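You operate a simulated robot arm through the tools that you are given. There is no shell and no other tool. Be economical: measure what you need, move in short steps, check, and stop when the job is done.

The job below is to be done with a simulated robot arm. You get a single attempt, and the scene is never put back.

Task
Put the picture with the blue bar in the wooden frame.
Fine: the old one goes into slot 1 of the rack; latch shut again.

Only the result counts: the job must be done as asked and must still hold three seconds after the hand-in. Knocking over, shifting, dropping, spilling or breaking anything else fails it.

Robot
A 5-joint arm with a two-finger parallel gripper, fixed in place. Base frame: the origin is at the foot of the arm, x ahead of it, y to its left, z up; the work surface is at about z = 0.012. Readings come in m, degrees, newtons and seconds.
With the tool pointing down near the work surface it reaches from about 0.26 to 0.68 m from the base axis. Its first joint turns from -66.0 to 66.0 degrees. The tool tilts only in the upright plane through the base axis and itself; it spins freely about its own axis. Payload 2.9 kg.
The tool frame sits at the grasp point between the pads (the TCP): z along the fingers, y along the line on which they close. The tips reach 0.03 m beyond it. Largest opening 0.11 m; finger width 0.02, thickness 0.01; the body of the gripper, 0.048 by 0.112 m, starts 0.055 m behind the TCP.
Orientation is told as [roll, pitch, yaw] about the base's x, y, z axes, in that order, counted from this pose: with the fingers straight down and closing along the base's y, the tool's x points along the base's -x, its y along +y and its z along -z.

Tools
- The arm moves only by the tool arm_command. Its argument "commands" is text: rows parted by semicolons, each of 7 numbers parted by spaces: the opening, from 0 (shut) to 1 (fully open), then the shift along the base's x, y, z in units of 100 mm (1.0 is 100 mm), then the turn, a rotation vector about the base's x, y, z in units of 90 degrees (1.0 is 90 degrees). In form: gripper x y z rx ry rz; .... A call has 1 to 10 rows; each row is the pose to reach, as a shift and turn from the pose commanded when the call began. A call with a number of a shift or a turn outside -1 to 1 is refused whole. Rows are played at 5 a second. More than 0.05 m and 8.6 degrees between two rows, or a gripper value outside its range, and nothing of the call is played. Where a pose cannot be reached the arm comes as near as it can. A force on the tool above 40 N (or 10 N above the force at the start of the call, whichever is more), or a blocked arm, ends the call early, and 0.2 s more pass. The fingers move at their own pace (about 0.108 m/s each) and stop on an object; they squeeze with about 32 N. The grip force told is the motor's: it shows also when the fingers shut on nothing. Time passes only in rows, and 0.2 s behind the last, so rows that repeat a pose let the fingers close. The reply holds the time, the measured pose of the TCP, the force on the tool along the base axes, the opening and the grip force, in the units named above and with some noise, with the torque about the TCP (base axes, N m) and any sound that the robot's microphone picked up.
- Cameras (640 x 400 px; columns grow to the right, rows downward): "scene" is fixed at [0.0266, -0.4609, 0.6024]; the picture's right is [0.71, -0.70, 0.00], its down [-0.39, -0.39, -0.83] and it looks along [0.58, 0.60, -0.55] (base axes); focal length 329 px, centre (320, 200). "wrist" rides on the gripper at [0.072, 0.017, -0.103] in the tool frame; the picture's right is [-0.23, 0.97, 0.00], its down [-0.76, -0.18, -0.62] and it looks along [-0.61, -0.14, 0.78] (tool axes); focal length 222 px, centre (320, 200). There is no depth. A picture from a camera that has moved, and an enlarged one, comes with that camera's place and axes in the base frame and with its lens. The place of the scene camera against the robot may be out by one fixed shift of up to 0.018 m in any direction.
- camera(camera): a new picture of that camera. It takes no simulated time.
- close_up(camera, box): a new picture of the part [left, top, right, bottom] of that camera's present view, enlarged. It takes no simulated time.
- close_job(): hands the job in; it is judged then, once.

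Work in short steps. Places have to be worked out from the pictures, the camera data and where the tool is seen: move nearer, look again, correct. Check each grasp and each placing, and mend what went wrong. You have 120 turns and 68 pictures in all, those below and enlarged ones among them. Open the gripper and draw the arm clear of the work before you hand the job in, unless the task says otherwise; then end with one line.

The tools are called after "Request:" as a command line: name --argument value ..., lists and objects as JSON in quotes. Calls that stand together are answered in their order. arm_command: Moves the arm, as the interface text tells. Its arguments: {"type":"object","properties":{"commands":{"type":"string"}},"required":["commands"]} The other tools are called the same way: camera (camera) takes a picture; close_up (camera, box) takes an enlarged picture of a part of a camera's view; close_job () hands the job in.

At the start:

```text
time_s: 0.0
tcp_pos: [0.3662, -0.1295, 0.4076]
tcp_rot: [0.0, 0.0, 0.1]
ft_force: [0.0, 0.2, -0.2]
moment: [-0.04, 0.01, 0.0]
opening: 0.1101
gripper_force: 0.1
```

scene: 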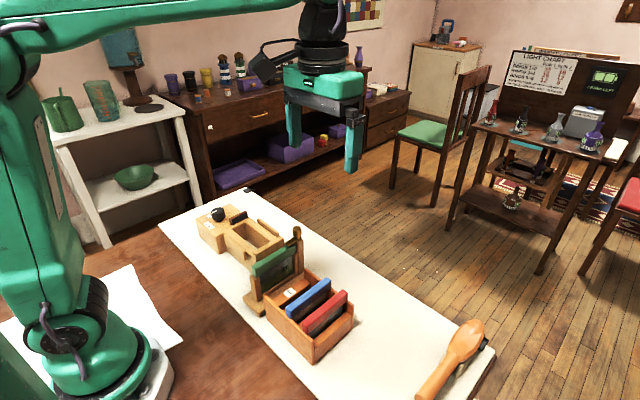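
wrist: 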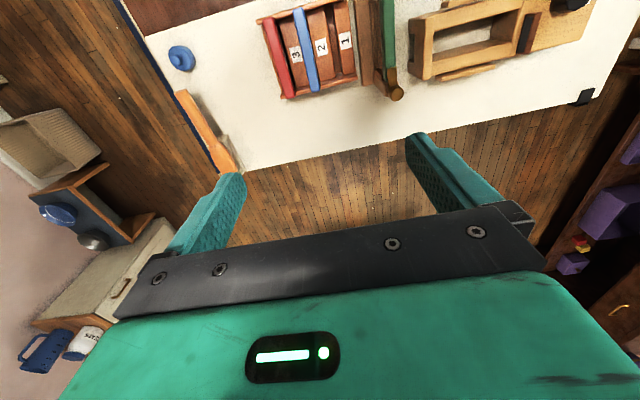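

I see a rack with slots (red in 3, blue in 2, slot 1 empty), and a wooden frame holding a green picture. I take enlarged views for detail.

Request:
close_up --camera "scene" --box '[180, 180, 380, 370]'

Request:
close_up --camera "wrist" --box '[240, 0, 620, 130]'

```text
2.11 times, centred on (280, 275) of scene
camera zoom: at [0.0266, -0.4609, 0.6024], right [0.71, -0.7, 0.0], down [-0.39, -0.39, -0.83], along [0.58, 0.6, -0.55], focal length 693 px, centre (404, 42)
```

zoom: 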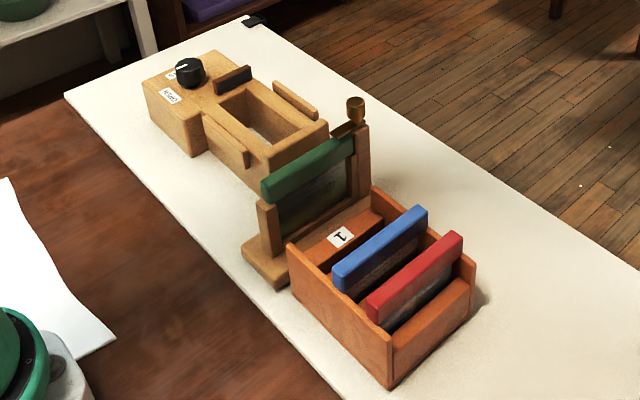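

```text
1.68 times, centred on (430, 65) of wrist
camera zoom: at [0.2933, -0.112, 0.511], right [0.23, 0.97, 0.0], down [0.76, -0.18, 0.62], along [0.61, -0.14, -0.78], focal length 374 px, centre (135, 427)
```

zoom: 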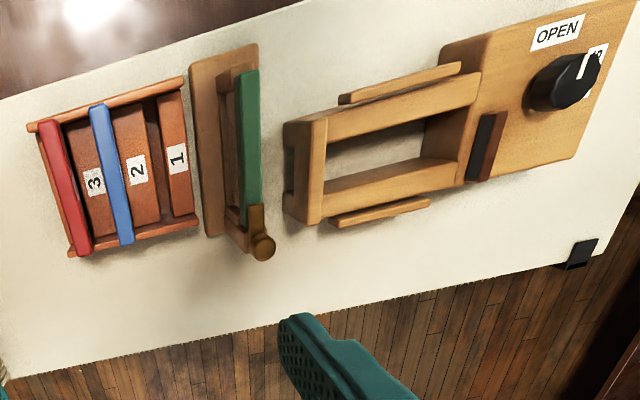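

The green bar stands at about (0.28–0.37, -0.022, top ~0.12), blue at y≈-0.139, slot 1 at y≈-0.09. I need to see the latch on the post better, so I move toward -x and tilt the camera to look more downward.

Request:
arm_command --commands "1 0 0.2 0 0 0.08 0; 1 0 0.4 0 0 0.16 0; 1 0 0.6 0 0 0.24 0; 1 0 0.8 -0.2 0 0.28 0; 1 0 0.9 -0.4 0 0.28 0; 1 0 0.9 -0.4 0 0.28 0"

Request:
camera --camera "wrist"

```text
time_s: 1.4
tcp_pos: [0.3649, -0.0382, 0.3682]
tcp_rot: [2.5, 25.0, 0.0]
ft_force: [-0.9, -0.6, -0.1]
moment: [-0.01, -0.02, 0.04]
opening: 0.1096
gripper_force: 0.0
out of reach, approached as far as the arm can: row 2, 3, 4
```

```text
63 pictures are left
camera wrist: at [0.3435, -0.0254, 0.4921], right [0.22, 0.97, -0.06], down [0.95, -0.21, 0.24], along [0.22, -0.11, -0.97], focal length 222 px, centre (320, 200)
```

wrist: 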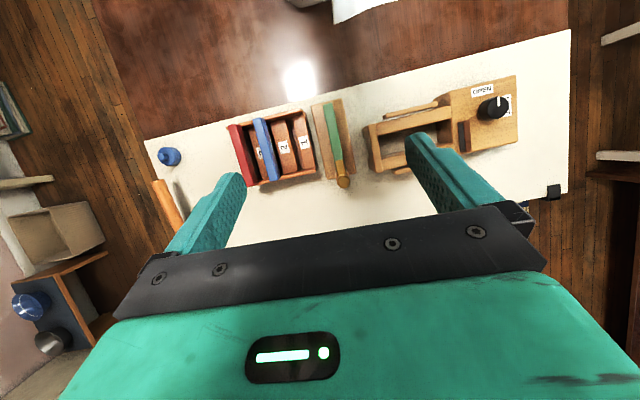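

Request:
close_up --camera "wrist" --box '[220, 80, 380, 200]'

Request:
close_up --camera "scene" --box '[235, 215, 315, 320]'

Request:
close_up --camera "wrist" --box '[360, 70, 530, 180]'

```text
3.33 times, centred on (300, 140) of wrist
camera zoom: at [0.3435, -0.0254, 0.4921], right [0.22, 0.97, -0.06], down [0.95, -0.21, 0.24], along [0.22, -0.11, -0.97], focal length 740 px, centre (387, 400)
```

zoom: 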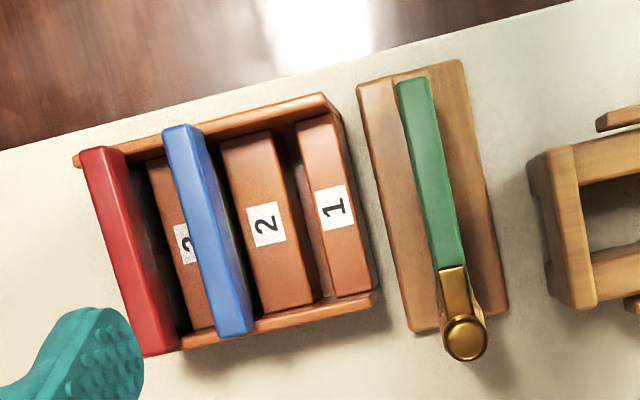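

```text
3.81 times, centred on (275, 268) of scene
camera zoom: at [0.0266, -0.4609, 0.6024], right [0.71, -0.7, 0.0], down [-0.39, -0.39, -0.83], along [0.58, 0.6, -0.55], focal length 1254 px, centre (491, -57)
```

zoom: 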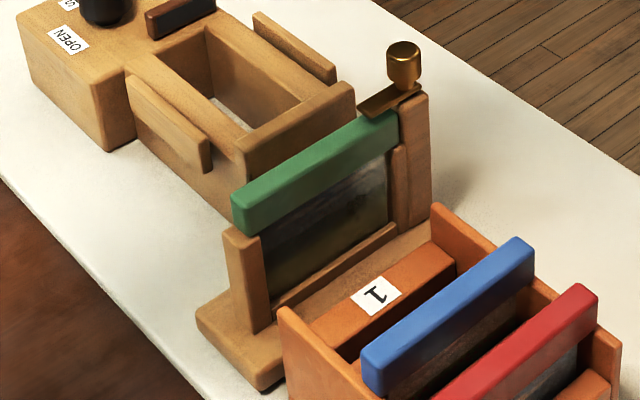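

```text
3.64 times, centred on (445, 125) of wrist
camera zoom: at [0.3435, -0.0254, 0.4921], right [0.22, 0.97, -0.06], down [0.95, -0.21, 0.24], along [0.22, -0.11, -0.97], focal length 808 px, centre (-134, 473)
```

zoom: 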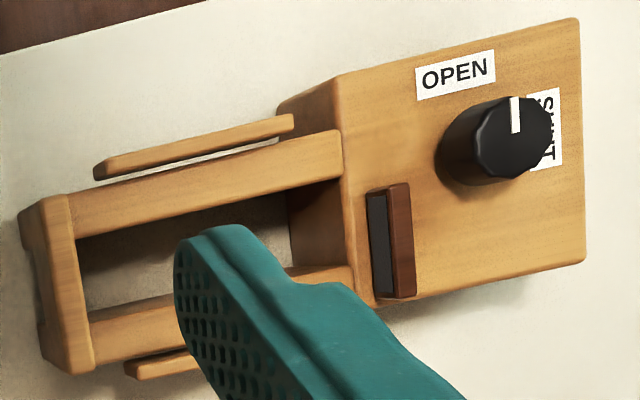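

The latch is a brass lever pivoting under a round knob at about (0.397, -0.022), top z≈0.167, its lever lying over the green bar's far end. I straighten the tool and hover above the knob with half-open fingers.

Request:
arm_command --commands "0.8 0.05 0.05 -0.1 0 -0.09 0; 0.6 0.15 0.1 -0.3 0 -0.18 0; 0.5 0.31 0.175 -0.6 0 -0.27 0; 0.45 0.31 0.175 -1 0 -0.28 0; 0.45 0.31 0.175 -1 0 -0.28 0; 0.45 0.31 0.175 -1 0 -0.28 0"

Request:
camera --camera "wrist"

Request:
close_up --camera "scene" --box '[215, 150, 355, 300]'

```text
time_s: 2.8
tcp_pos: [0.3967, -0.0219, 0.2684]
tcp_rot: [0.0, 0.0, 0.0]
ft_force: [0.2, -0.3, -0.6]
moment: [0.0, 0.0, 0.01]
opening: 0.0495
gripper_force: 0.1
```

```text
59 pictures are left
camera wrist: at [0.3241, -0.0045, 0.3711], right [0.23, 0.97, 0.0], down [0.76, -0.18, 0.62], along [0.61, -0.14, -0.78], focal length 222 px, centre (320, 200)
```

wrist: 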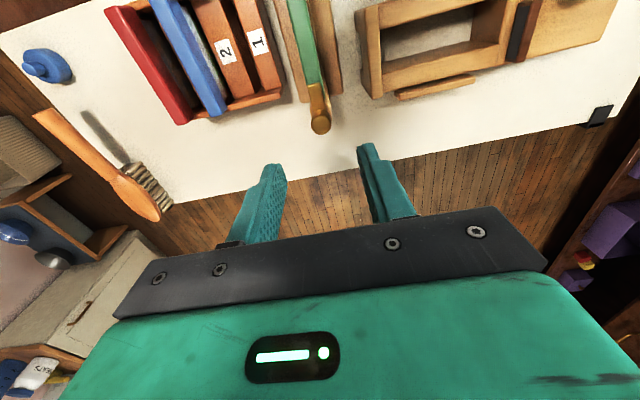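

```text
2.67 times, centred on (285, 225) of scene
camera zoom: at [0.0266, -0.4609, 0.6024], right [0.71, -0.7, 0.0], down [-0.39, -0.39, -0.83], along [0.58, 0.6, -0.55], focal length 878 px, centre (413, 133)
```

zoom: 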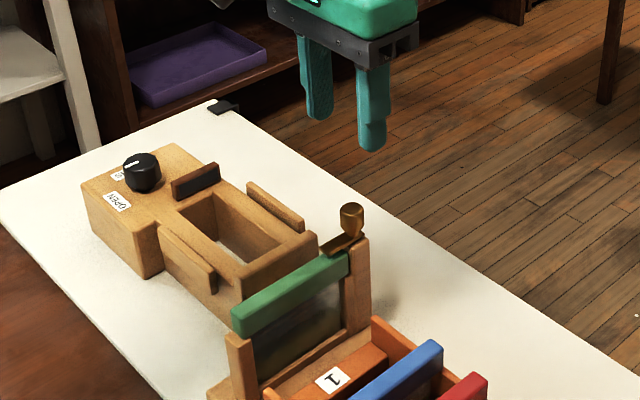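

The tool is right over the knob. I lower until the tips straddle the knob (tips at ~0.151) and look.

Request:
arm_command --commands "0.45 0 0.01 -0.4 0 0 0; 0.45 0 0.01 -0.7 0 0 0; 0.45 0 0.01 -0.86 0 0 0; 0.45 0 0.01 -0.86 0 0 0"

Request:
close_up --camera "scene" --box '[235, 195, 335, 295]'

Request:
close_up --camera "wrist" --box '[220, 60, 420, 200]'

```text
time_s: 3.8
tcp_pos: [0.396, -0.0213, 0.1828]
tcp_rot: [0.1, -0.1, 0.0]
ft_force: [-0.3, 0.2, -0.1]
moment: [0.0, 0.0, 0.01]
opening: 0.0495
gripper_force: 0.0
```

```text
4.00 times, centred on (285, 245) of scene
camera zoom: at [0.0266, -0.4609, 0.6024], right [0.71, -0.7, 0.0], down [-0.39, -0.39, -0.83], along [0.58, 0.6, -0.55], focal length 1317 px, centre (460, 20)
```

zoom: 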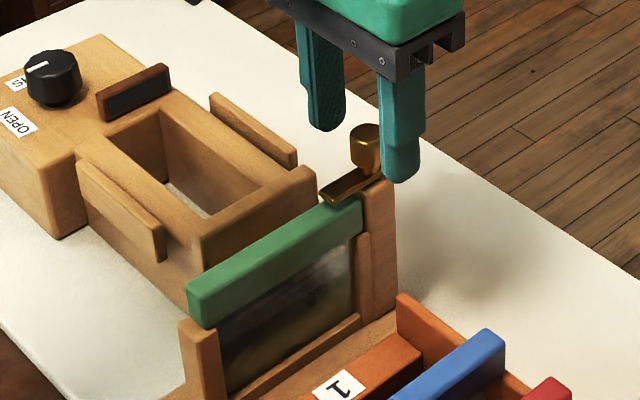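

```text
2.86 times, centred on (320, 130) of wrist
camera zoom: at [0.3236, -0.0031, 0.2845], right [0.23, 0.97, 0.0], down [0.76, -0.18, 0.62], along [0.61, -0.14, -0.78], focal length 635 px, centre (320, 400)
```

zoom: 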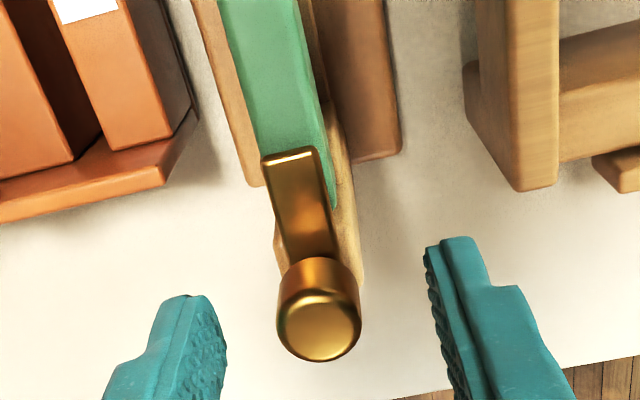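

Fingers straddle the knob at its mid-height. I close on it.

Request:
arm_command --commands "0.3 0 0.01 -0.02 0 0 0; 0.15 0 0.01 -0.02 0 0 0; 0.1 0 0.01 -0.02 0 0 0; 0.1 0 0.01 -0.02 0 0 0"

```text
time_s: 4.8
tcp_pos: [0.396, -0.0206, 0.1801]
tcp_rot: [0.0, -0.1, 0.1]
ft_force: [-0.4, -5.2, 2.8]
moment: [-0.45, 0.01, -0.04]
opening: 0.019
gripper_force: 31.5
```

Knob gripped (19 mm). I turn it in small steps, swinging the lever toward +y (negative yaw), watching the torque.

Request:
arm_command --commands "0.1 0 0 0 0 0 -0.08; 0.1 0 0 0 0 0 -0.16; 0.1 0 0 0 0 0 -0.24; 0.1 0 0 0 0 0 -0.24"

Request:
close_up --camera "scene" --box '[235, 195, 335, 295]'

```text
time_s: 5.8
tcp_pos: [0.3973, -0.0196, 0.1807]
tcp_rot: [0.0, 0.0, -21.7]
ft_force: [-2.6, -5.9, 3.7]
moment: [-0.42, -0.02, 0.02]
opening: 0.0187
gripper_force: 31.8
```

```text
4.00 times, centred on (285, 245) of scene
camera zoom: at [0.0266, -0.4609, 0.6024], right [0.71, -0.7, 0.0], down [-0.39, -0.39, -0.83], along [0.58, 0.6, -0.55], focal length 1317 px, centre (460, 20)
```

zoom: 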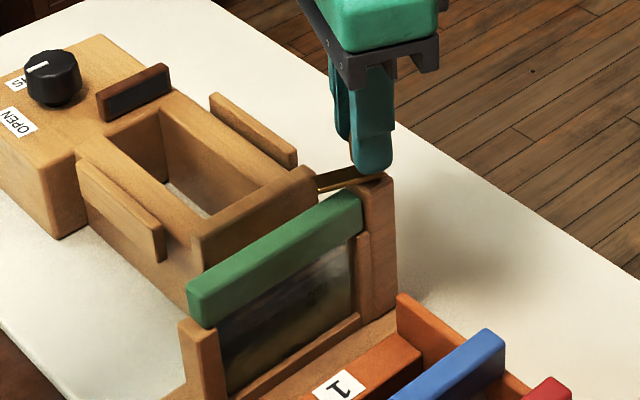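

The lever is turning with the knob and has already left the bar. I continue toward about 80–90°.

Request:
arm_command --commands "0.1 0 0 0 0 0 -0.08; 0.1 0 0 0 0 0 -0.16; 0.1 0 0 0 0 0 -0.24; 0.1 0 0 0 0 0 -0.32; 0.1 0 0 0 0 0 -0.40; 0.1 0 0 0 0 0 -0.48; 0.1 0 0 0 0 0 -0.56; 0.1 0 0 0 0 0 -0.64; 0.1 0 0 0 0 0 -0.70; 0.1 0 0 0 0 0 -0.70"

Request:
close_up --camera "scene" --box '[235, 195, 335, 295]'

```text
time_s: 8.0
tcp_pos: [0.398, -0.0198, 0.1809]
tcp_rot: [0.2, 0.0, -84.7]
ft_force: [10.6, -2.1, 1.6]
moment: [0.09, -0.49, 0.03]
opening: 0.0189
gripper_force: 32.0
```

```text
4.00 times, centred on (285, 245) of scene
camera zoom: at [0.0266, -0.4609, 0.6024], right [0.71, -0.7, 0.0], down [-0.39, -0.39, -0.83], along [0.58, 0.6, -0.55], focal length 1317 px, centre (460, 20)
```

zoom: 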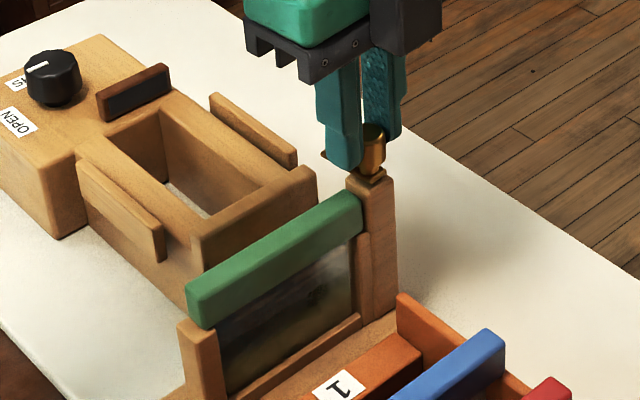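

Lever is open at ~85°. I release the knob and rise straight up, then look.

Request:
arm_command --commands "0.3 0 0 0 0 0 0; 0.45 0 0 0 0 0 0; 0.45 0 0 0.4 0 0 0; 0.45 0 0 0.8 0 0 0; 0.45 0 0 1 0 0 0.09; 0.45 0 0 1 0 0 0.18; 0.45 0 0 1 0 0 0.27; 0.45 0 0 1 0 0 0.36; 0.45 0 0 1 0 0 0.45; 0.45 0 0 1 0 0 0.54"

Request:
arm_command --commands "0.45 -0.1 0 0 0 0 0.09; 0.45 -0.2 0 0 0 0 0.18; 0.4 -0.4 0 0 0 0 0.27; 0.35 -0.6 0 0 0 0 0.36; 0.35 -0.6 0 0 0 0 0.4; 0.35 -0.6 0 0 0 0 0.4"

Request:
camera --camera "wrist"

Request:
close_up --camera "scene" --box '[215, 190, 375, 360]'

```text
time_s: 10.2
tcp_pos: [0.3956, -0.0188, 0.2798]
tcp_rot: [0.0, -0.1, -35.9]
ft_force: [0.1, -0.4, 0.3]
moment: [0.03, 0.02, -0.04]
opening: 0.0496
gripper_force: 0.1
```

```text
time_s: 11.6
tcp_pos: [0.3372, -0.0185, 0.2797]
tcp_rot: [0.1, 0.0, -0.1]
ft_force: [-0.1, 0.3, -0.3]
moment: [0.0, 0.04, 0.01]
opening: 0.0381
gripper_force: 0.1
```

```text
53 pictures are left
camera wrist: at [0.2643, -0.0025, 0.383], right [0.23, 0.97, 0.0], down [0.76, -0.18, 0.62], along [0.61, -0.14, -0.78], focal length 222 px, centre (320, 200)
```

wrist: 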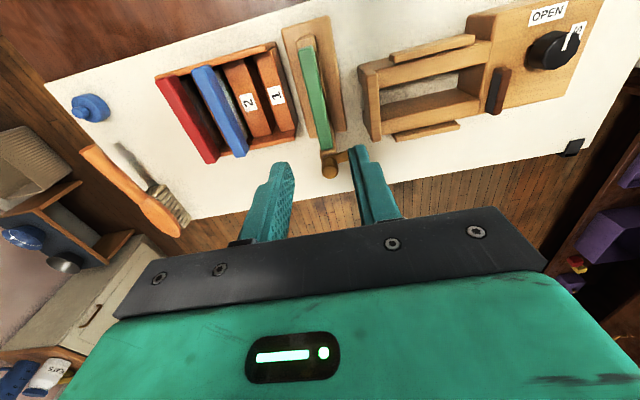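

```text
2.35 times, centred on (295, 275) of scene
camera zoom: at [0.0266, -0.4609, 0.6024], right [0.71, -0.7, 0.0], down [-0.39, -0.39, -0.83], along [0.58, 0.6, -0.55], focal length 775 px, centre (379, 24)
```

zoom: 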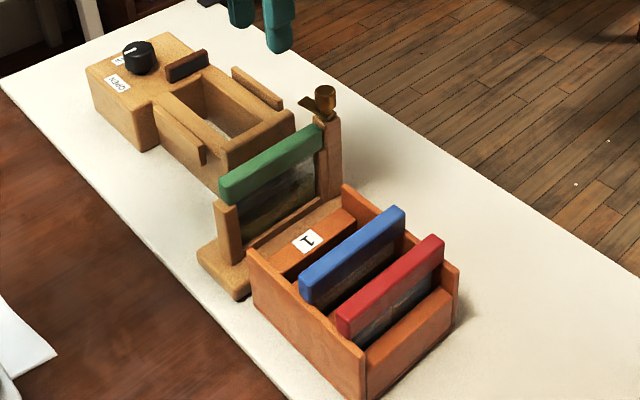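

The latch is open and clear. I get a close look at the green bar and the slots for exact coordinates.

Request:
close_up --camera "wrist" --box '[150, 10, 350, 180]'

```text
2.35 times, centred on (250, 95) of wrist
camera zoom: at [0.2643, -0.0025, 0.383], right [0.23, 0.97, 0.0], down [0.76, -0.18, 0.62], along [0.61, -0.14, -0.78], focal length 523 px, centre (485, 447)
```

zoom: 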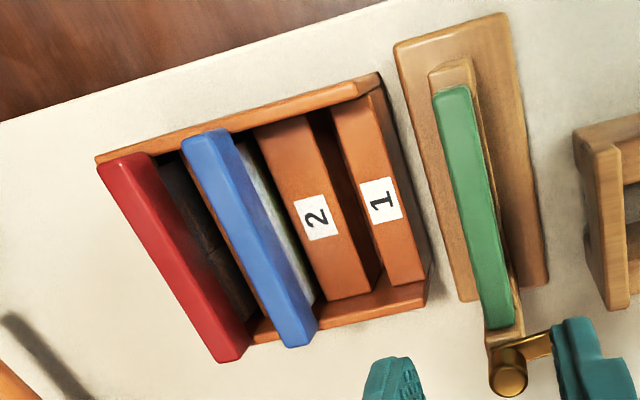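

Bar centre about (0.337, -0.021), top z≈0.118. I descend over it, tips to ~0.102, and close gently in place.

Request:
arm_command --commands "0.35 0 -0.01 -0.4 0 0 0; 0.35 0 -0.01 -0.8 0 0 0; 0.35 0 -0.01 -1 0 0 0; 0.35 0 -0.01 -1 0 0 0"

Request:
arm_command --commands "0.35 0 0 -0.25 0 0 0; 0.35 0 0 -0.48 0 0 0; 0.35 0 0 -0.48 0 0 0"

Request:
close_up --camera "scene" --box '[215, 200, 335, 320]'

Request:
close_up --camera "wrist" --box '[200, 0, 420, 200]'

```text
time_s: 12.6
tcp_pos: [0.3366, -0.0203, 0.1802]
tcp_rot: [0.0, 0.0, -0.1]
ft_force: [-0.8, -0.3, -0.4]
moment: [-0.02, 0.0, -0.03]
opening: 0.0387
gripper_force: 0.0
```

```text
time_s: 13.4
tcp_pos: [0.3363, -0.0195, 0.1308]
tcp_rot: [0.0, -0.1, 0.1]
ft_force: [-0.1, -0.7, -0.1]
moment: [0.03, -0.01, 0.04]
opening: 0.0386
gripper_force: 0.0
```

```text
3.33 times, centred on (275, 260) of scene
camera zoom: at [0.0266, -0.4609, 0.6024], right [0.71, -0.7, 0.0], down [-0.39, -0.39, -0.83], along [0.58, 0.6, -0.55], focal length 1097 px, centre (470, 0)
```

zoom: 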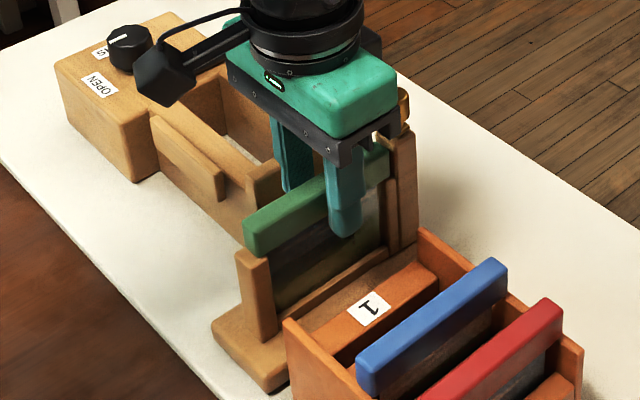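

```text
2.00 times, centred on (310, 100) of wrist
camera zoom: at [0.2639, -0.003, 0.234], right [0.23, 0.97, 0.0], down [0.76, -0.18, 0.62], along [0.61, -0.14, -0.78], focal length 444 px, centre (340, 400)
```

zoom: 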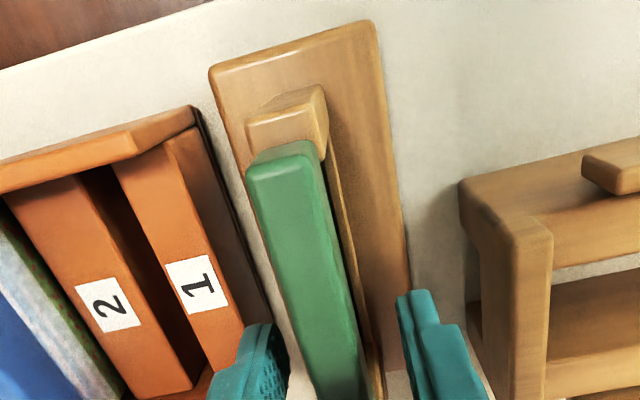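

Fingers straddle the bar well and clear the posts and the rack. I close.

Request:
arm_command --commands "0.2 0 0 0 0 0 0; 0.1 0 0 0 0 0 0; 0.05 0 0 0 0 0 0; 0.05 0 0 0 0 0 0"

```text
time_s: 14.4
tcp_pos: [0.3362, -0.0208, 0.1314]
tcp_rot: [0.0, 0.0, -0.1]
ft_force: [-2.8, -8.0, 6.1]
moment: [-0.4, 0.11, -0.21]
opening: 0.0187
gripper_force: 31.8
```

Gripped (19 mm wide). I lift slowly, easing y by 1 mm to relieve the side force.

Request:
arm_command --commands "0.05 0 -0.01 0.03 0 0 0; 0.05 0 -0.01 0.08 0 0 0; 0.05 0 -0.01 0.15 0 0 0; 0.05 0 -0.01 0.2 0 0 0"

Request:
close_up --camera "scene" --box '[215, 200, 335, 320]'

```text
time_s: 15.4
tcp_pos: [0.3382, -0.0206, 0.1525]
tcp_rot: [0.0, 0.1, 0.0]
ft_force: [1.9, 0.3, -6.5]
moment: [-0.05, -0.22, 0.0]
opening: 0.015
gripper_force: 31.8
```

```text
3.33 times, centred on (275, 260) of scene
camera zoom: at [0.0266, -0.4609, 0.6024], right [0.71, -0.7, 0.0], down [-0.39, -0.39, -0.83], along [0.58, 0.6, -0.55], focal length 1097 px, centre (470, 0)
```

zoom: 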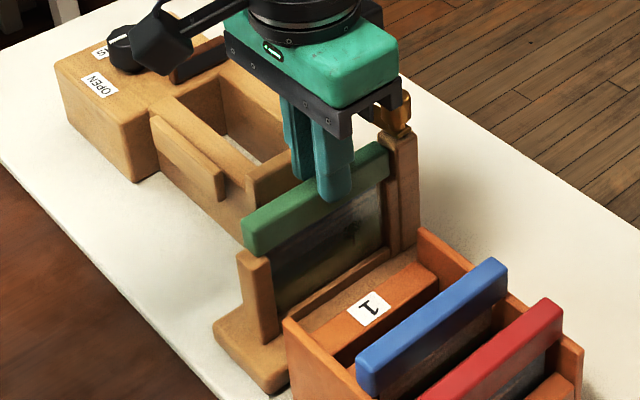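

The opening shrank to 15 mm and the picture seems not to have risen. I look closely before going on.

Request:
close_up --camera "wrist" --box '[240, 20, 420, 180]'

Request:
close_up --camera "scene" --box '[255, 215, 315, 275]'

```text
2.50 times, centred on (330, 100) of wrist
camera zoom: at [0.2648, -0.0042, 0.2555], right [0.23, 0.97, 0.0], down [0.76, -0.18, 0.62], along [0.61, -0.14, -0.78], focal length 555 px, centre (295, 450)
```

zoom: 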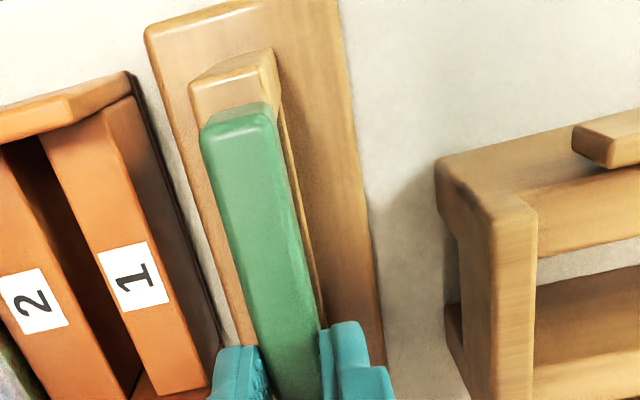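

```text
6.67 times, centred on (285, 245) of scene
camera zoom: at [0.0266, -0.4609, 0.6024], right [0.71, -0.7, 0.0], down [-0.39, -0.39, -0.83], along [0.58, 0.6, -0.55], focal length 2195 px, centre (553, -100)
```

zoom: 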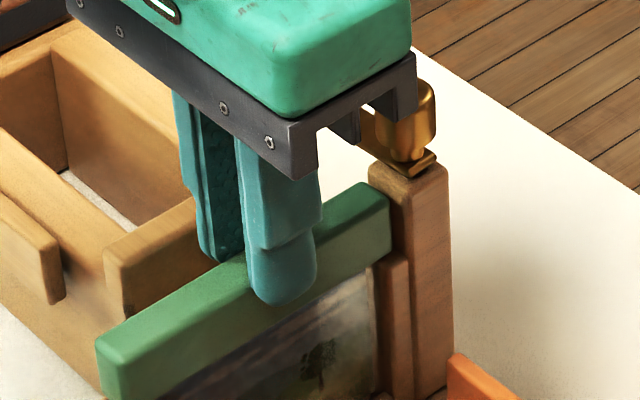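

The bar really lies at z≈0.115–0.137; my first, deeper grip squeezed a back strip of the frame along with it. Now the fingers hold only the bar (15 mm), so I try lifting gently from here.

Request:
arm_command --commands "0.05 0 0.0 0.02 0 0 0; 0.05 0 0.0 0.05 0 0 0; 0.05 0 0 0.08 0 0 0; 0.05 0 0 0.12 0 0 0"

Request:
close_up --camera "scene" --box '[215, 200, 335, 320]'

```text
time_s: 16.4
tcp_pos: [0.3356, -0.0215, 0.1641]
tcp_rot: [0.1, 0.0, 0.0]
ft_force: [-0.7, 0.0, 0.8]
moment: [-0.04, 0.02, 0.0]
opening: 0.0151
gripper_force: 32.0
```

```text
3.33 times, centred on (275, 260) of scene
camera zoom: at [0.0266, -0.4609, 0.6024], right [0.71, -0.7, 0.0], down [-0.39, -0.39, -0.83], along [0.58, 0.6, -0.55], focal length 1097 px, centre (470, 0)
```

zoom: 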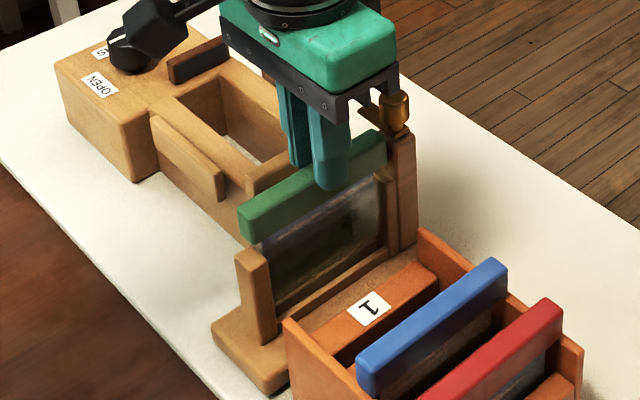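

The picture is rising with the gripper and the frame stays put. I lift it fully clear.

Request:
arm_command --commands "0.05 0 0 0.1 0 0 0; 0.05 0 0 0.25 0 0 0; 0.05 0 0 0.45 0 0 0; 0.05 0 0 0.7 0 0 0; 0.05 0 0 1 0 0 0; 0.05 0 0 1 0 0 0"

Request:
arm_command --commands "0.05 0 0 0.3 0 0 0; 0.05 0 0 0.3 0 0 0"

Request:
camera --camera "scene"

Request:
close_up --camera "wrist" --box '[180, 0, 400, 180]'

```text
time_s: 17.8
tcp_pos: [0.337, -0.023, 0.2656]
tcp_rot: [0.1, 0.1, 0.0]
ft_force: [0.2, 0.5, -0.4]
moment: [0.0, 0.01, 0.03]
opening: 0.0145
gripper_force: 32.2
```

```text
time_s: 18.4
tcp_pos: [0.3385, -0.0232, 0.2935]
tcp_rot: [0.0, -0.2, 0.0]
ft_force: [0.0, -0.1, 0.2]
moment: [0.0, 0.01, -0.01]
opening: 0.0144
gripper_force: 32.3
```

```text
44 pictures are left
```

scene: 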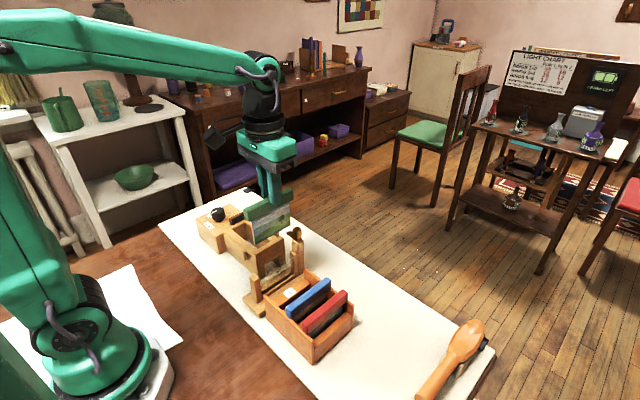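

```text
2.22 times, centred on (290, 90) of wrist
camera zoom: at [0.2658, -0.0059, 0.3965], right [0.23, 0.97, 0.0], down [0.76, -0.18, 0.62], along [0.61, -0.14, -0.78], focal length 494 px, centre (387, 444)
```

zoom: 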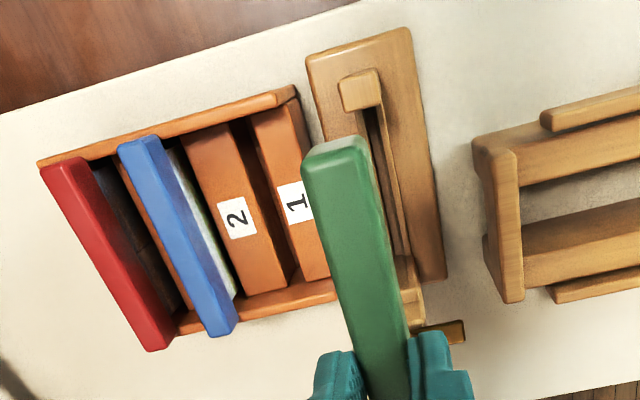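

Request:
close_up --camera "scene" --box '[210, 160, 360, 370]'

```text
1.90 times, centred on (285, 265) of scene
camera zoom: at [0.0266, -0.4609, 0.6024], right [0.71, -0.7, 0.0], down [-0.39, -0.39, -0.83], along [0.58, 0.6, -0.55], focal length 627 px, centre (387, 76)
```

zoom: 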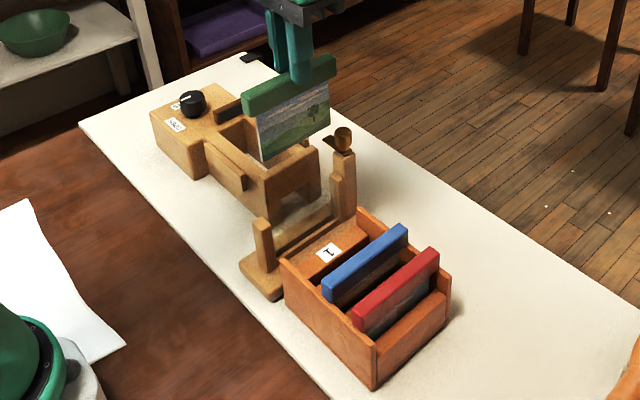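

The green picture is free and hanging straight. I carry it over slot 1 (estimated y≈-0.092), high enough to clear everything, and look.

Request:
arm_command --commands "0.05 -0.03 -0.2 0 0 0 0; 0.05 -0.06 -0.45 0 0 0 0; 0.05 -0.1 -0.7 0 0 0 0; 0.05 -0.1 -0.7 -0.2 0 0 0; 0.05 -0.1 -0.7 -0.38 0 0 0; 0.05 -0.1 -0.7 -0.38 0 0 0"

Request:
close_up --camera "scene" --box '[220, 200, 370, 370]'

Request:
close_up --camera "wrist" --box '[220, 0, 420, 180]'

```text
time_s: 19.8
tcp_pos: [0.3279, -0.093, 0.2561]
tcp_rot: [-0.1, 0.0, 0.1]
ft_force: [0.4, 0.0, -0.6]
moment: [-0.02, 0.02, -0.03]
opening: 0.0151
gripper_force: 31.8
```

```text
2.35 times, centred on (295, 285) of scene
camera zoom: at [0.0266, -0.4609, 0.6024], right [0.71, -0.7, 0.0], down [-0.39, -0.39, -0.83], along [0.58, 0.6, -0.55], focal length 775 px, centre (379, 0)
```

zoom: 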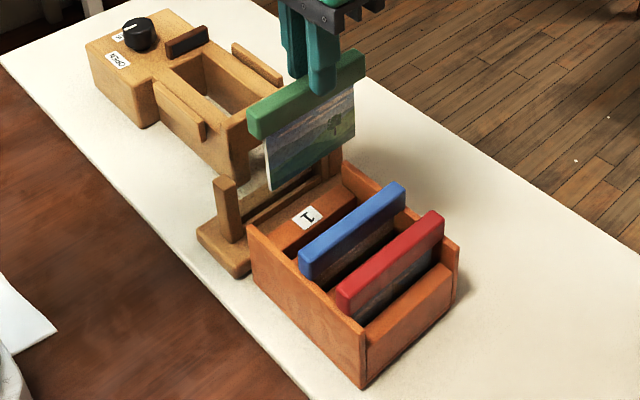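

```text
2.22 times, centred on (320, 90) of wrist
camera zoom: at [0.2552, -0.0754, 0.3587], right [0.23, 0.97, 0.0], down [0.76, -0.18, 0.62], along [0.61, -0.14, -0.78], focal length 494 px, centre (320, 444)
```

zoom: 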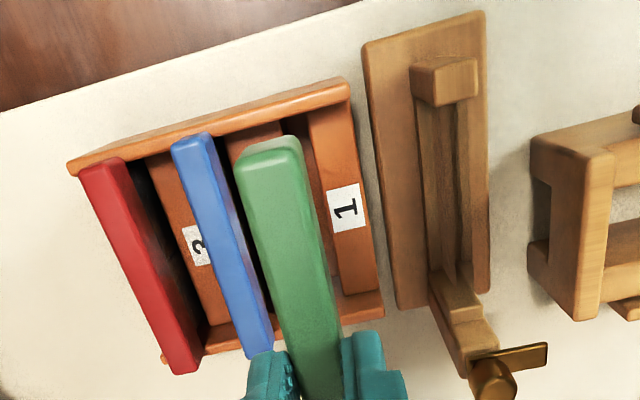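

The card hangs above the slot region. I descend so the card bottom is just above the rack walls and check alignment.

Request:
arm_command --commands "0.05 0 0 -0.2 0 0 0; 0.05 0 0 -0.4 0 0 0; 0.05 0 0 -0.52 0 0 0; 0.05 0 0 -0.52 0 0 0"

Request:
close_up --camera "scene" --box '[255, 220, 345, 320]'

Request:
close_up --camera "wrist" --box '[240, 0, 380, 130]'

```text
time_s: 20.8
tcp_pos: [0.3272, -0.0914, 0.2052]
tcp_rot: [0.0, 0.0, 0.0]
ft_force: [0.2, 0.1, -0.9]
moment: [0.0, -0.02, 0.02]
opening: 0.0151
gripper_force: 32.3
```

```text
4.00 times, centred on (300, 270) of scene
camera zoom: at [0.0266, -0.4609, 0.6024], right [0.71, -0.7, 0.0], down [-0.39, -0.39, -0.83], along [0.58, 0.6, -0.55], focal length 1317 px, centre (400, -80)
```

zoom: 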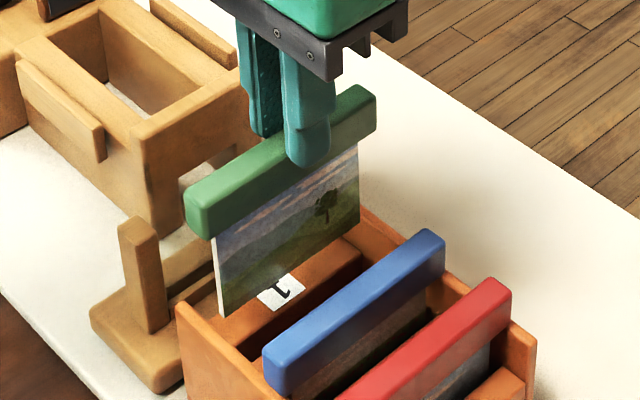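

```text
3.08 times, centred on (310, 65) of wrist
camera zoom: at [0.2553, -0.0741, 0.3073], right [0.23, 0.97, 0.0], down [0.76, -0.18, 0.62], along [0.61, -0.14, -0.78], focal length 684 px, centre (351, 615)
```

zoom: 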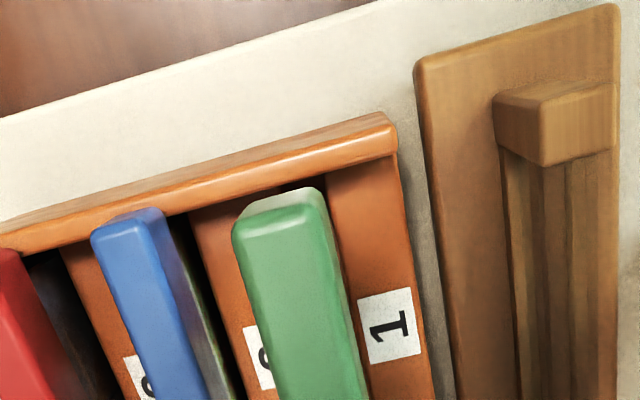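

Plate is thin and the slot spans about y -0.087…-0.102, so I aim for y=-0.0945 with x shifted +2 mm, and lower partway into the slot.

Request:
arm_command --commands "0.05 0.02 -0.025 0 0 0 0; 0.05 0.02 -0.025 -0.1 0 0 0; 0.05 0.02 -0.025 -0.2 0 0 0; 0.05 0.02 -0.025 -0.3 0 0 0; 0.05 0.02 -0.025 -0.38 0 0 0; 0.05 0.02 -0.025 -0.38 0 0 0"

Request:
close_up --camera "scene" --box '[255, 220, 345, 320]'

Request:
close_up --camera "wrist" --box '[240, 0, 380, 130]'

```text
time_s: 22.2
tcp_pos: [0.3283, -0.0933, 0.167]
tcp_rot: [0.0, 0.0, 0.1]
ft_force: [0.1, 0.9, 0.6]
moment: [-0.02, 0.0, -0.02]
opening: 0.015
gripper_force: 32.0
```

```text
4.00 times, centred on (300, 270) of scene
camera zoom: at [0.0266, -0.4609, 0.6024], right [0.71, -0.7, 0.0], down [-0.39, -0.39, -0.83], along [0.58, 0.6, -0.55], focal length 1317 px, centre (400, -80)
```

zoom: 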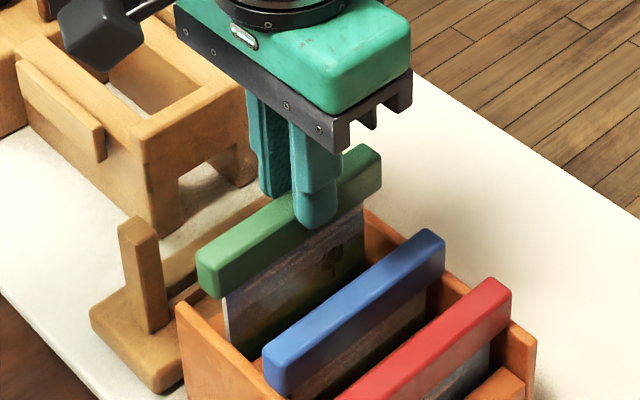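

```text
3.08 times, centred on (310, 65) of wrist
camera zoom: at [0.256, -0.0765, 0.2689], right [0.23, 0.97, 0.0], down [0.76, -0.18, 0.62], along [0.61, -0.14, -0.78], focal length 684 px, centre (351, 615)
```

zoom: 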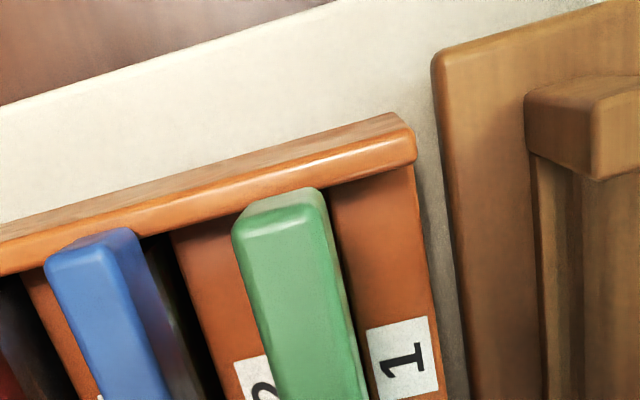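

No contact; the plate appears to be entering slot 1. I continue down slowly.

Request:
arm_command --commands "0.05 0 0 -0.06 0 0 0; 0.05 0 0 -0.12 0 0 0; 0.05 0 0 -0.18 0 0 0; 0.05 0 0 -0.22 0 0 0; 0.05 0 0 -0.26 0 0 0; 0.05 0 0 -0.26 0 0 0"

Request:
close_up --camera "scene" --box '[255, 220, 345, 320]'

Request:
close_up --camera "wrist" --box '[220, 0, 360, 130]'

```text
time_s: 23.6
tcp_pos: [0.3282, -0.0934, 0.1397]
tcp_rot: [0.0, -0.1, 0.0]
ft_force: [-0.2, -0.2, -0.2]
moment: [0.01, -0.02, 0.02]
opening: 0.0149
gripper_force: 32.2
```

```text
4.00 times, centred on (300, 270) of scene
camera zoom: at [0.0266, -0.4609, 0.6024], right [0.71, -0.7, 0.0], down [-0.39, -0.39, -0.83], along [0.58, 0.6, -0.55], focal length 1317 px, centre (400, -80)
```

zoom: 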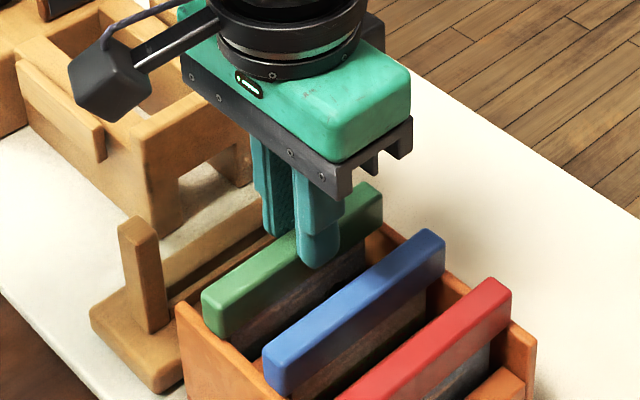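

```text
3.08 times, centred on (290, 65) of wrist
camera zoom: at [0.2558, -0.0772, 0.2425], right [0.23, 0.97, 0.0], down [0.76, -0.18, 0.62], along [0.61, -0.14, -0.78], focal length 684 px, centre (412, 615)
```

zoom: 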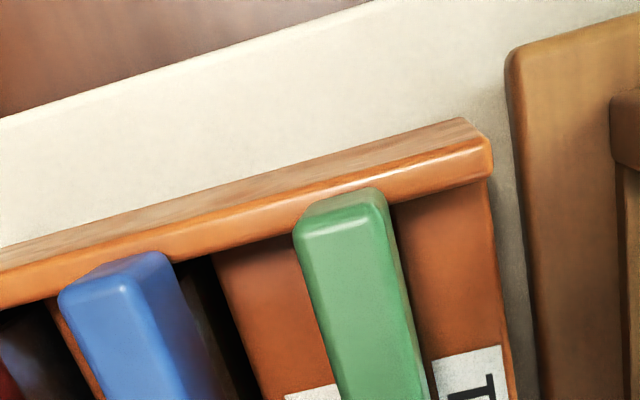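

The plate is well within slot 1 with no contact forces. I go down the last stretch until it seats.

Request:
arm_command --commands "0.05 0 0 -0.03 0 0 0; 0.05 0 0 -0.05 0 0 0; 0.05 0 0 -0.07 0 0 0; 0.05 0 0 -0.08 0 0 0; 0.05 0 0 -0.08 0 0 0"

Request:
close_up --camera "scene" --box '[255, 220, 345, 320]'

```text
time_s: 24.8
tcp_pos: [0.3304, -0.0951, 0.1338]
tcp_rot: [0.0, -0.2, -0.1]
ft_force: [0.9, -0.8, 31.9]
moment: [-0.05, -0.03, 0.03]
opening: 0.0148
gripper_force: 32.0
```

```text
4.00 times, centred on (300, 270) of scene
camera zoom: at [0.0265, -0.4609, 0.6024], right [0.71, -0.7, 0.0], down [-0.39, -0.39, -0.83], along [0.58, 0.6, -0.55], focal length 1317 px, centre (400, -80)
```

zoom: 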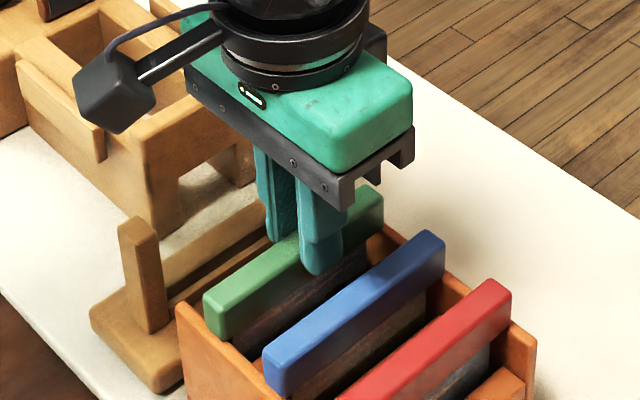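

Force rises at the bottom and the green bar is level with the blue and red ones: seated. I ease the pressure, open a little and rise.

Request:
arm_command --commands "0.05 0 0 0.05 0 0 0; 0.15 0 0 0.05 0 0 0; 0.22 0 0 0.05 0 0 0; 0.22 0 0 0.05 0 0 0; 0.22 0 0 0.3 0 0 0; 0.22 0 0 0.6 0 0 0; 0.22 0 0 1 0 0 0; 0.22 0 0 1 0 0 0"

Request:
close_up --camera "scene" --box '[215, 190, 375, 370]'

Request:
close_up --camera "wrist" --box '[200, 0, 420, 180]'

```text
time_s: 26.6
tcp_pos: [0.3277, -0.0918, 0.2324]
tcp_rot: [0.1, 0.0, 0.1]
ft_force: [0.6, -0.7, 0.3]
moment: [0.03, -0.01, 0.0]
opening: 0.0243
gripper_force: 0.1
```

```text
2.22 times, centred on (295, 280) of scene
camera zoom: at [0.0266, -0.4609, 0.6024], right [0.71, -0.7, 0.0], down [-0.39, -0.39, -0.83], along [0.58, 0.6, -0.55], focal length 732 px, centre (376, 22)
```

zoom: 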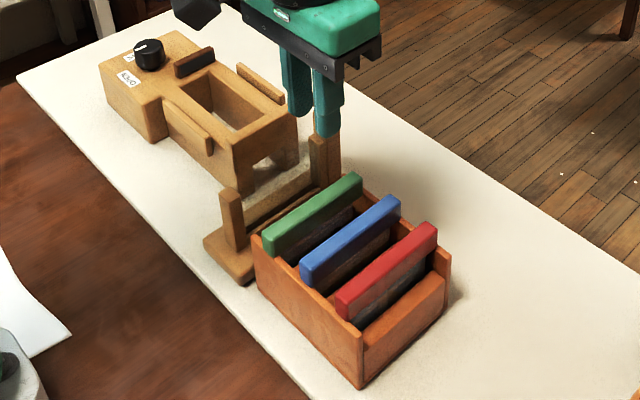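

```text
2.22 times, centred on (310, 90) of wrist
camera zoom: at [0.2558, -0.0751, 0.3347], right [0.23, 0.97, 0.0], down [0.76, -0.18, 0.62], along [0.61, -0.14, -0.78], focal length 494 px, centre (342, 444)
```

zoom: 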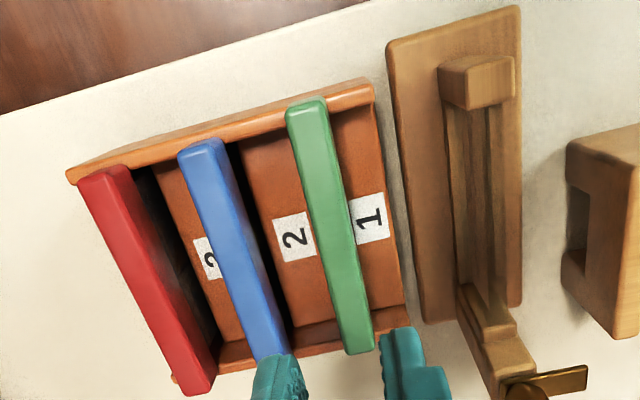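

Green is level and evenly spaced with the others in slot 1. Next I move over the blue bar (y≈-0.134) and look from above before descending.

Request:
arm_command --commands "0.24 0.03 -0.2 0 0 0 0; 0.24 0.03 -0.395 0 0 0 0; 0.24 0.03 -0.395 -0.3 0 0 0; 0.24 0.03 -0.395 -0.62 0 0 0; 0.24 0.03 -0.395 -0.62 0 0 0"

Request:
close_up --camera "wrist" --box '[220, 0, 420, 180]'

Request:
close_up --camera "scene" --box '[255, 220, 365, 340]'

```text
time_s: 27.8
tcp_pos: [0.3323, -0.1325, 0.171]
tcp_rot: [-0.1, 0.0, -0.1]
ft_force: [0.1, -1.5, 0.3]
moment: [0.0, 0.0, 0.01]
opening: 0.0262
gripper_force: 0.1
```

```text
2.22 times, centred on (320, 90) of wrist
camera zoom: at [0.2599, -0.1153, 0.2744], right [0.23, 0.97, 0.0], down [0.76, -0.18, 0.62], along [0.61, -0.14, -0.78], focal length 494 px, centre (320, 444)
```

zoom: 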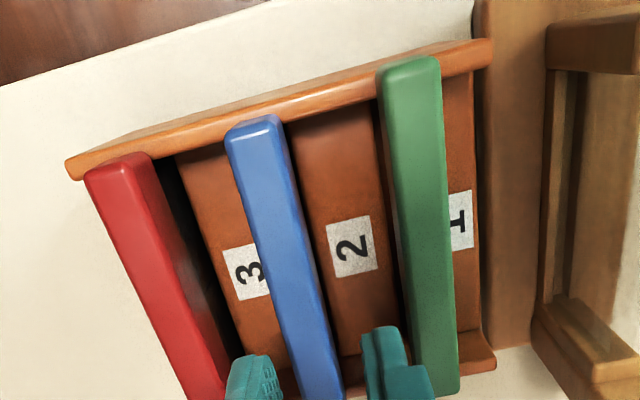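

```text
3.33 times, centred on (310, 280) of scene
camera zoom: at [0.0266, -0.4609, 0.6024], right [0.71, -0.7, 0.0], down [-0.39, -0.39, -0.83], along [0.58, 0.6, -0.55], focal length 1097 px, centre (353, -67)
```

zoom: 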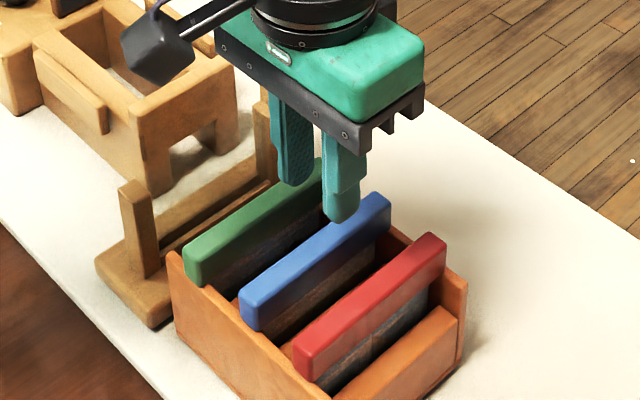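

The blue bar sits at about y=-0.136. I shift 2 mm to -y, go down to the grip height and close.

Request:
arm_command --commands "0.24 0 -0.02 0 0 0 0; 0.24 0 -0.02 -0.2 0 0 0; 0.24 0 -0.02 -0.36 0 0 0; 0.24 0 -0.02 -0.36 0 0 0; 0.15 0 -0.02 -0.36 0 0 0; 0.05 0 -0.02 -0.36 0 0 0; 0.05 0 -0.02 -0.36 0 0 0"

```text
time_s: 29.4
tcp_pos: [0.3332, -0.1347, 0.1347]
tcp_rot: [0.0, 0.0, -0.1]
ft_force: [0.2, 0.3, 0.1]
moment: [-0.04, -0.02, -0.02]
opening: 0.0145
gripper_force: 32.2
```

Bar gripped (14.5 mm, no side force). I lift slowly and check.

Request:
arm_command --commands "0.05 0 0 0.05 0 0 0; 0.05 0 0 0.12 0 0 0; 0.05 0 0 0.3 0 0 0; 0.05 0 0 0.55 0 0 0; 0.05 0 0 0.8 0 0 0; 0.05 0 0 1 0 0 0; 0.05 0 0 1 0 0 0"

Request:
arm_command --commands "0.05 0 0 0.3 0 0 0; 0.05 0 0 0.6 0 0 0; 0.05 0 0 0.6 0 0 0"

Request:
close_up --camera "scene" --box '[215, 160, 375, 370]'

Request:
close_up --camera "wrist" --box '[200, 0, 440, 180]'

```text
time_s: 31.0
tcp_pos: [0.3308, -0.1365, 0.2355]
tcp_rot: [0.0, 0.0, -0.1]
ft_force: [-0.4, 0.1, -0.8]
moment: [0.01, -0.02, 0.02]
opening: 0.0147
gripper_force: 32.3
```

```text
time_s: 31.8
tcp_pos: [0.333, -0.1363, 0.2948]
tcp_rot: [0.1, 0.0, -0.1]
ft_force: [-0.1, 0.0, -0.7]
moment: [-0.02, 0.04, -0.03]
opening: 0.0148
gripper_force: 32.1
```

```text
1.90 times, centred on (295, 265) of scene
camera zoom: at [0.0266, -0.4609, 0.6024], right [0.71, -0.7, 0.0], down [-0.39, -0.39, -0.83], along [0.58, 0.6, -0.55], focal length 627 px, centre (368, 76)
```

zoom: 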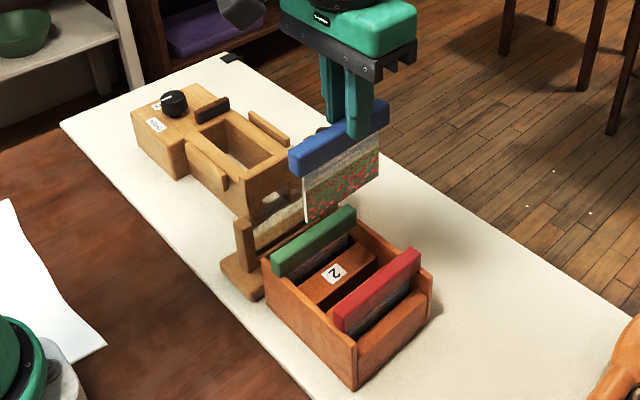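

```text
2.22 times, centred on (320, 90) of wrist
camera zoom: at [0.2603, -0.118, 0.3971], right [0.23, 0.97, 0.0], down [0.76, -0.18, 0.62], along [0.61, -0.14, -0.78], focal length 494 px, centre (320, 444)
```

zoom: 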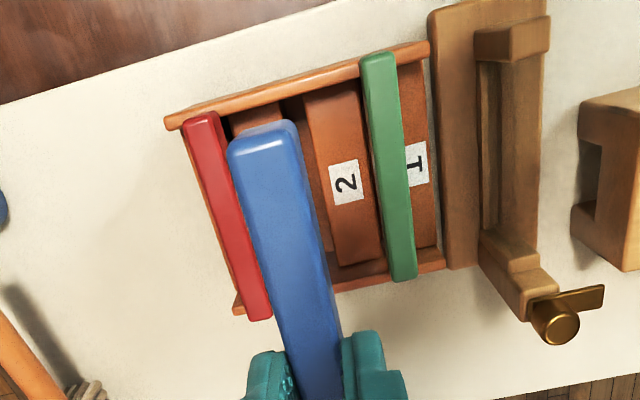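

Blue picture is held straight. I carry it over the frame at high level (target TCP x≈0.340, y≈-0.022).

Request:
arm_command --commands "0.05 0.02 0.2 0 0 0 0; 0.05 0.04 0.5 0 0 0 0; 0.05 0.08 0.8 0 0 0 0; 0.05 0.08 1 0 0 0 0; 0.05 0.08 1 0 0 0 0"

Request:
arm_command --commands "0.05 0 0.14 0 0 0 0; 0.05 0 0.14 -0.2 0 0 0; 0.05 0 0.14 -0.45 0 0 0; 0.05 0 0.14 -0.45 0 0 0"

Request:
close_up --camera "scene" --box '[225, 180, 325, 310]'

Request:
close_up --camera "wrist" --box '[240, 0, 420, 160]'

```text
time_s: 33.0
tcp_pos: [0.3396, -0.0357, 0.2944]
tcp_rot: [0.0, 0.1, 0.0]
ft_force: [0.0, 0.2, -0.4]
moment: [0.01, 0.01, 0.04]
opening: 0.0147
gripper_force: 31.5
```

```text
time_s: 34.0
tcp_pos: [0.3406, -0.022, 0.2483]
tcp_rot: [-0.1, 0.0, 0.0]
ft_force: [-0.4, -0.6, -0.8]
moment: [0.01, 0.01, 0.05]
opening: 0.0149
gripper_force: 31.9
```

```text
3.08 times, centred on (275, 245) of scene
camera zoom: at [0.0266, -0.4609, 0.6024], right [0.71, -0.7, 0.0], down [-0.39, -0.39, -0.83], along [0.58, 0.6, -0.55], focal length 1013 px, centre (458, 62)
```

zoom: 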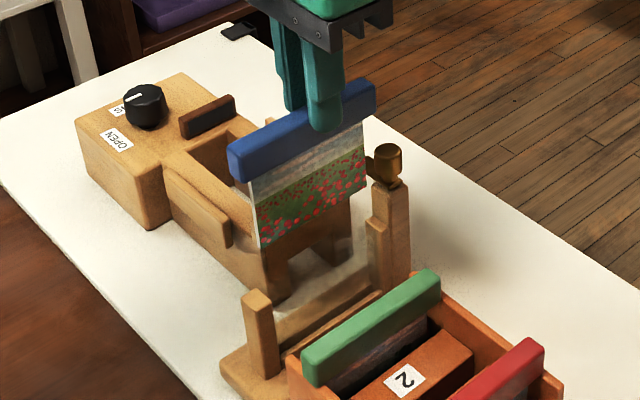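

```text
2.50 times, centred on (330, 80) of wrist
camera zoom: at [0.2674, -0.0038, 0.3516], right [0.23, 0.97, 0.0], down [0.76, -0.18, 0.62], along [0.61, -0.14, -0.78], focal length 555 px, centre (295, 500)
```

zoom: 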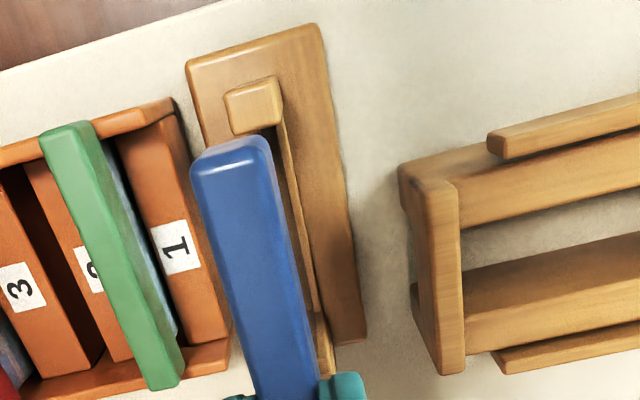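

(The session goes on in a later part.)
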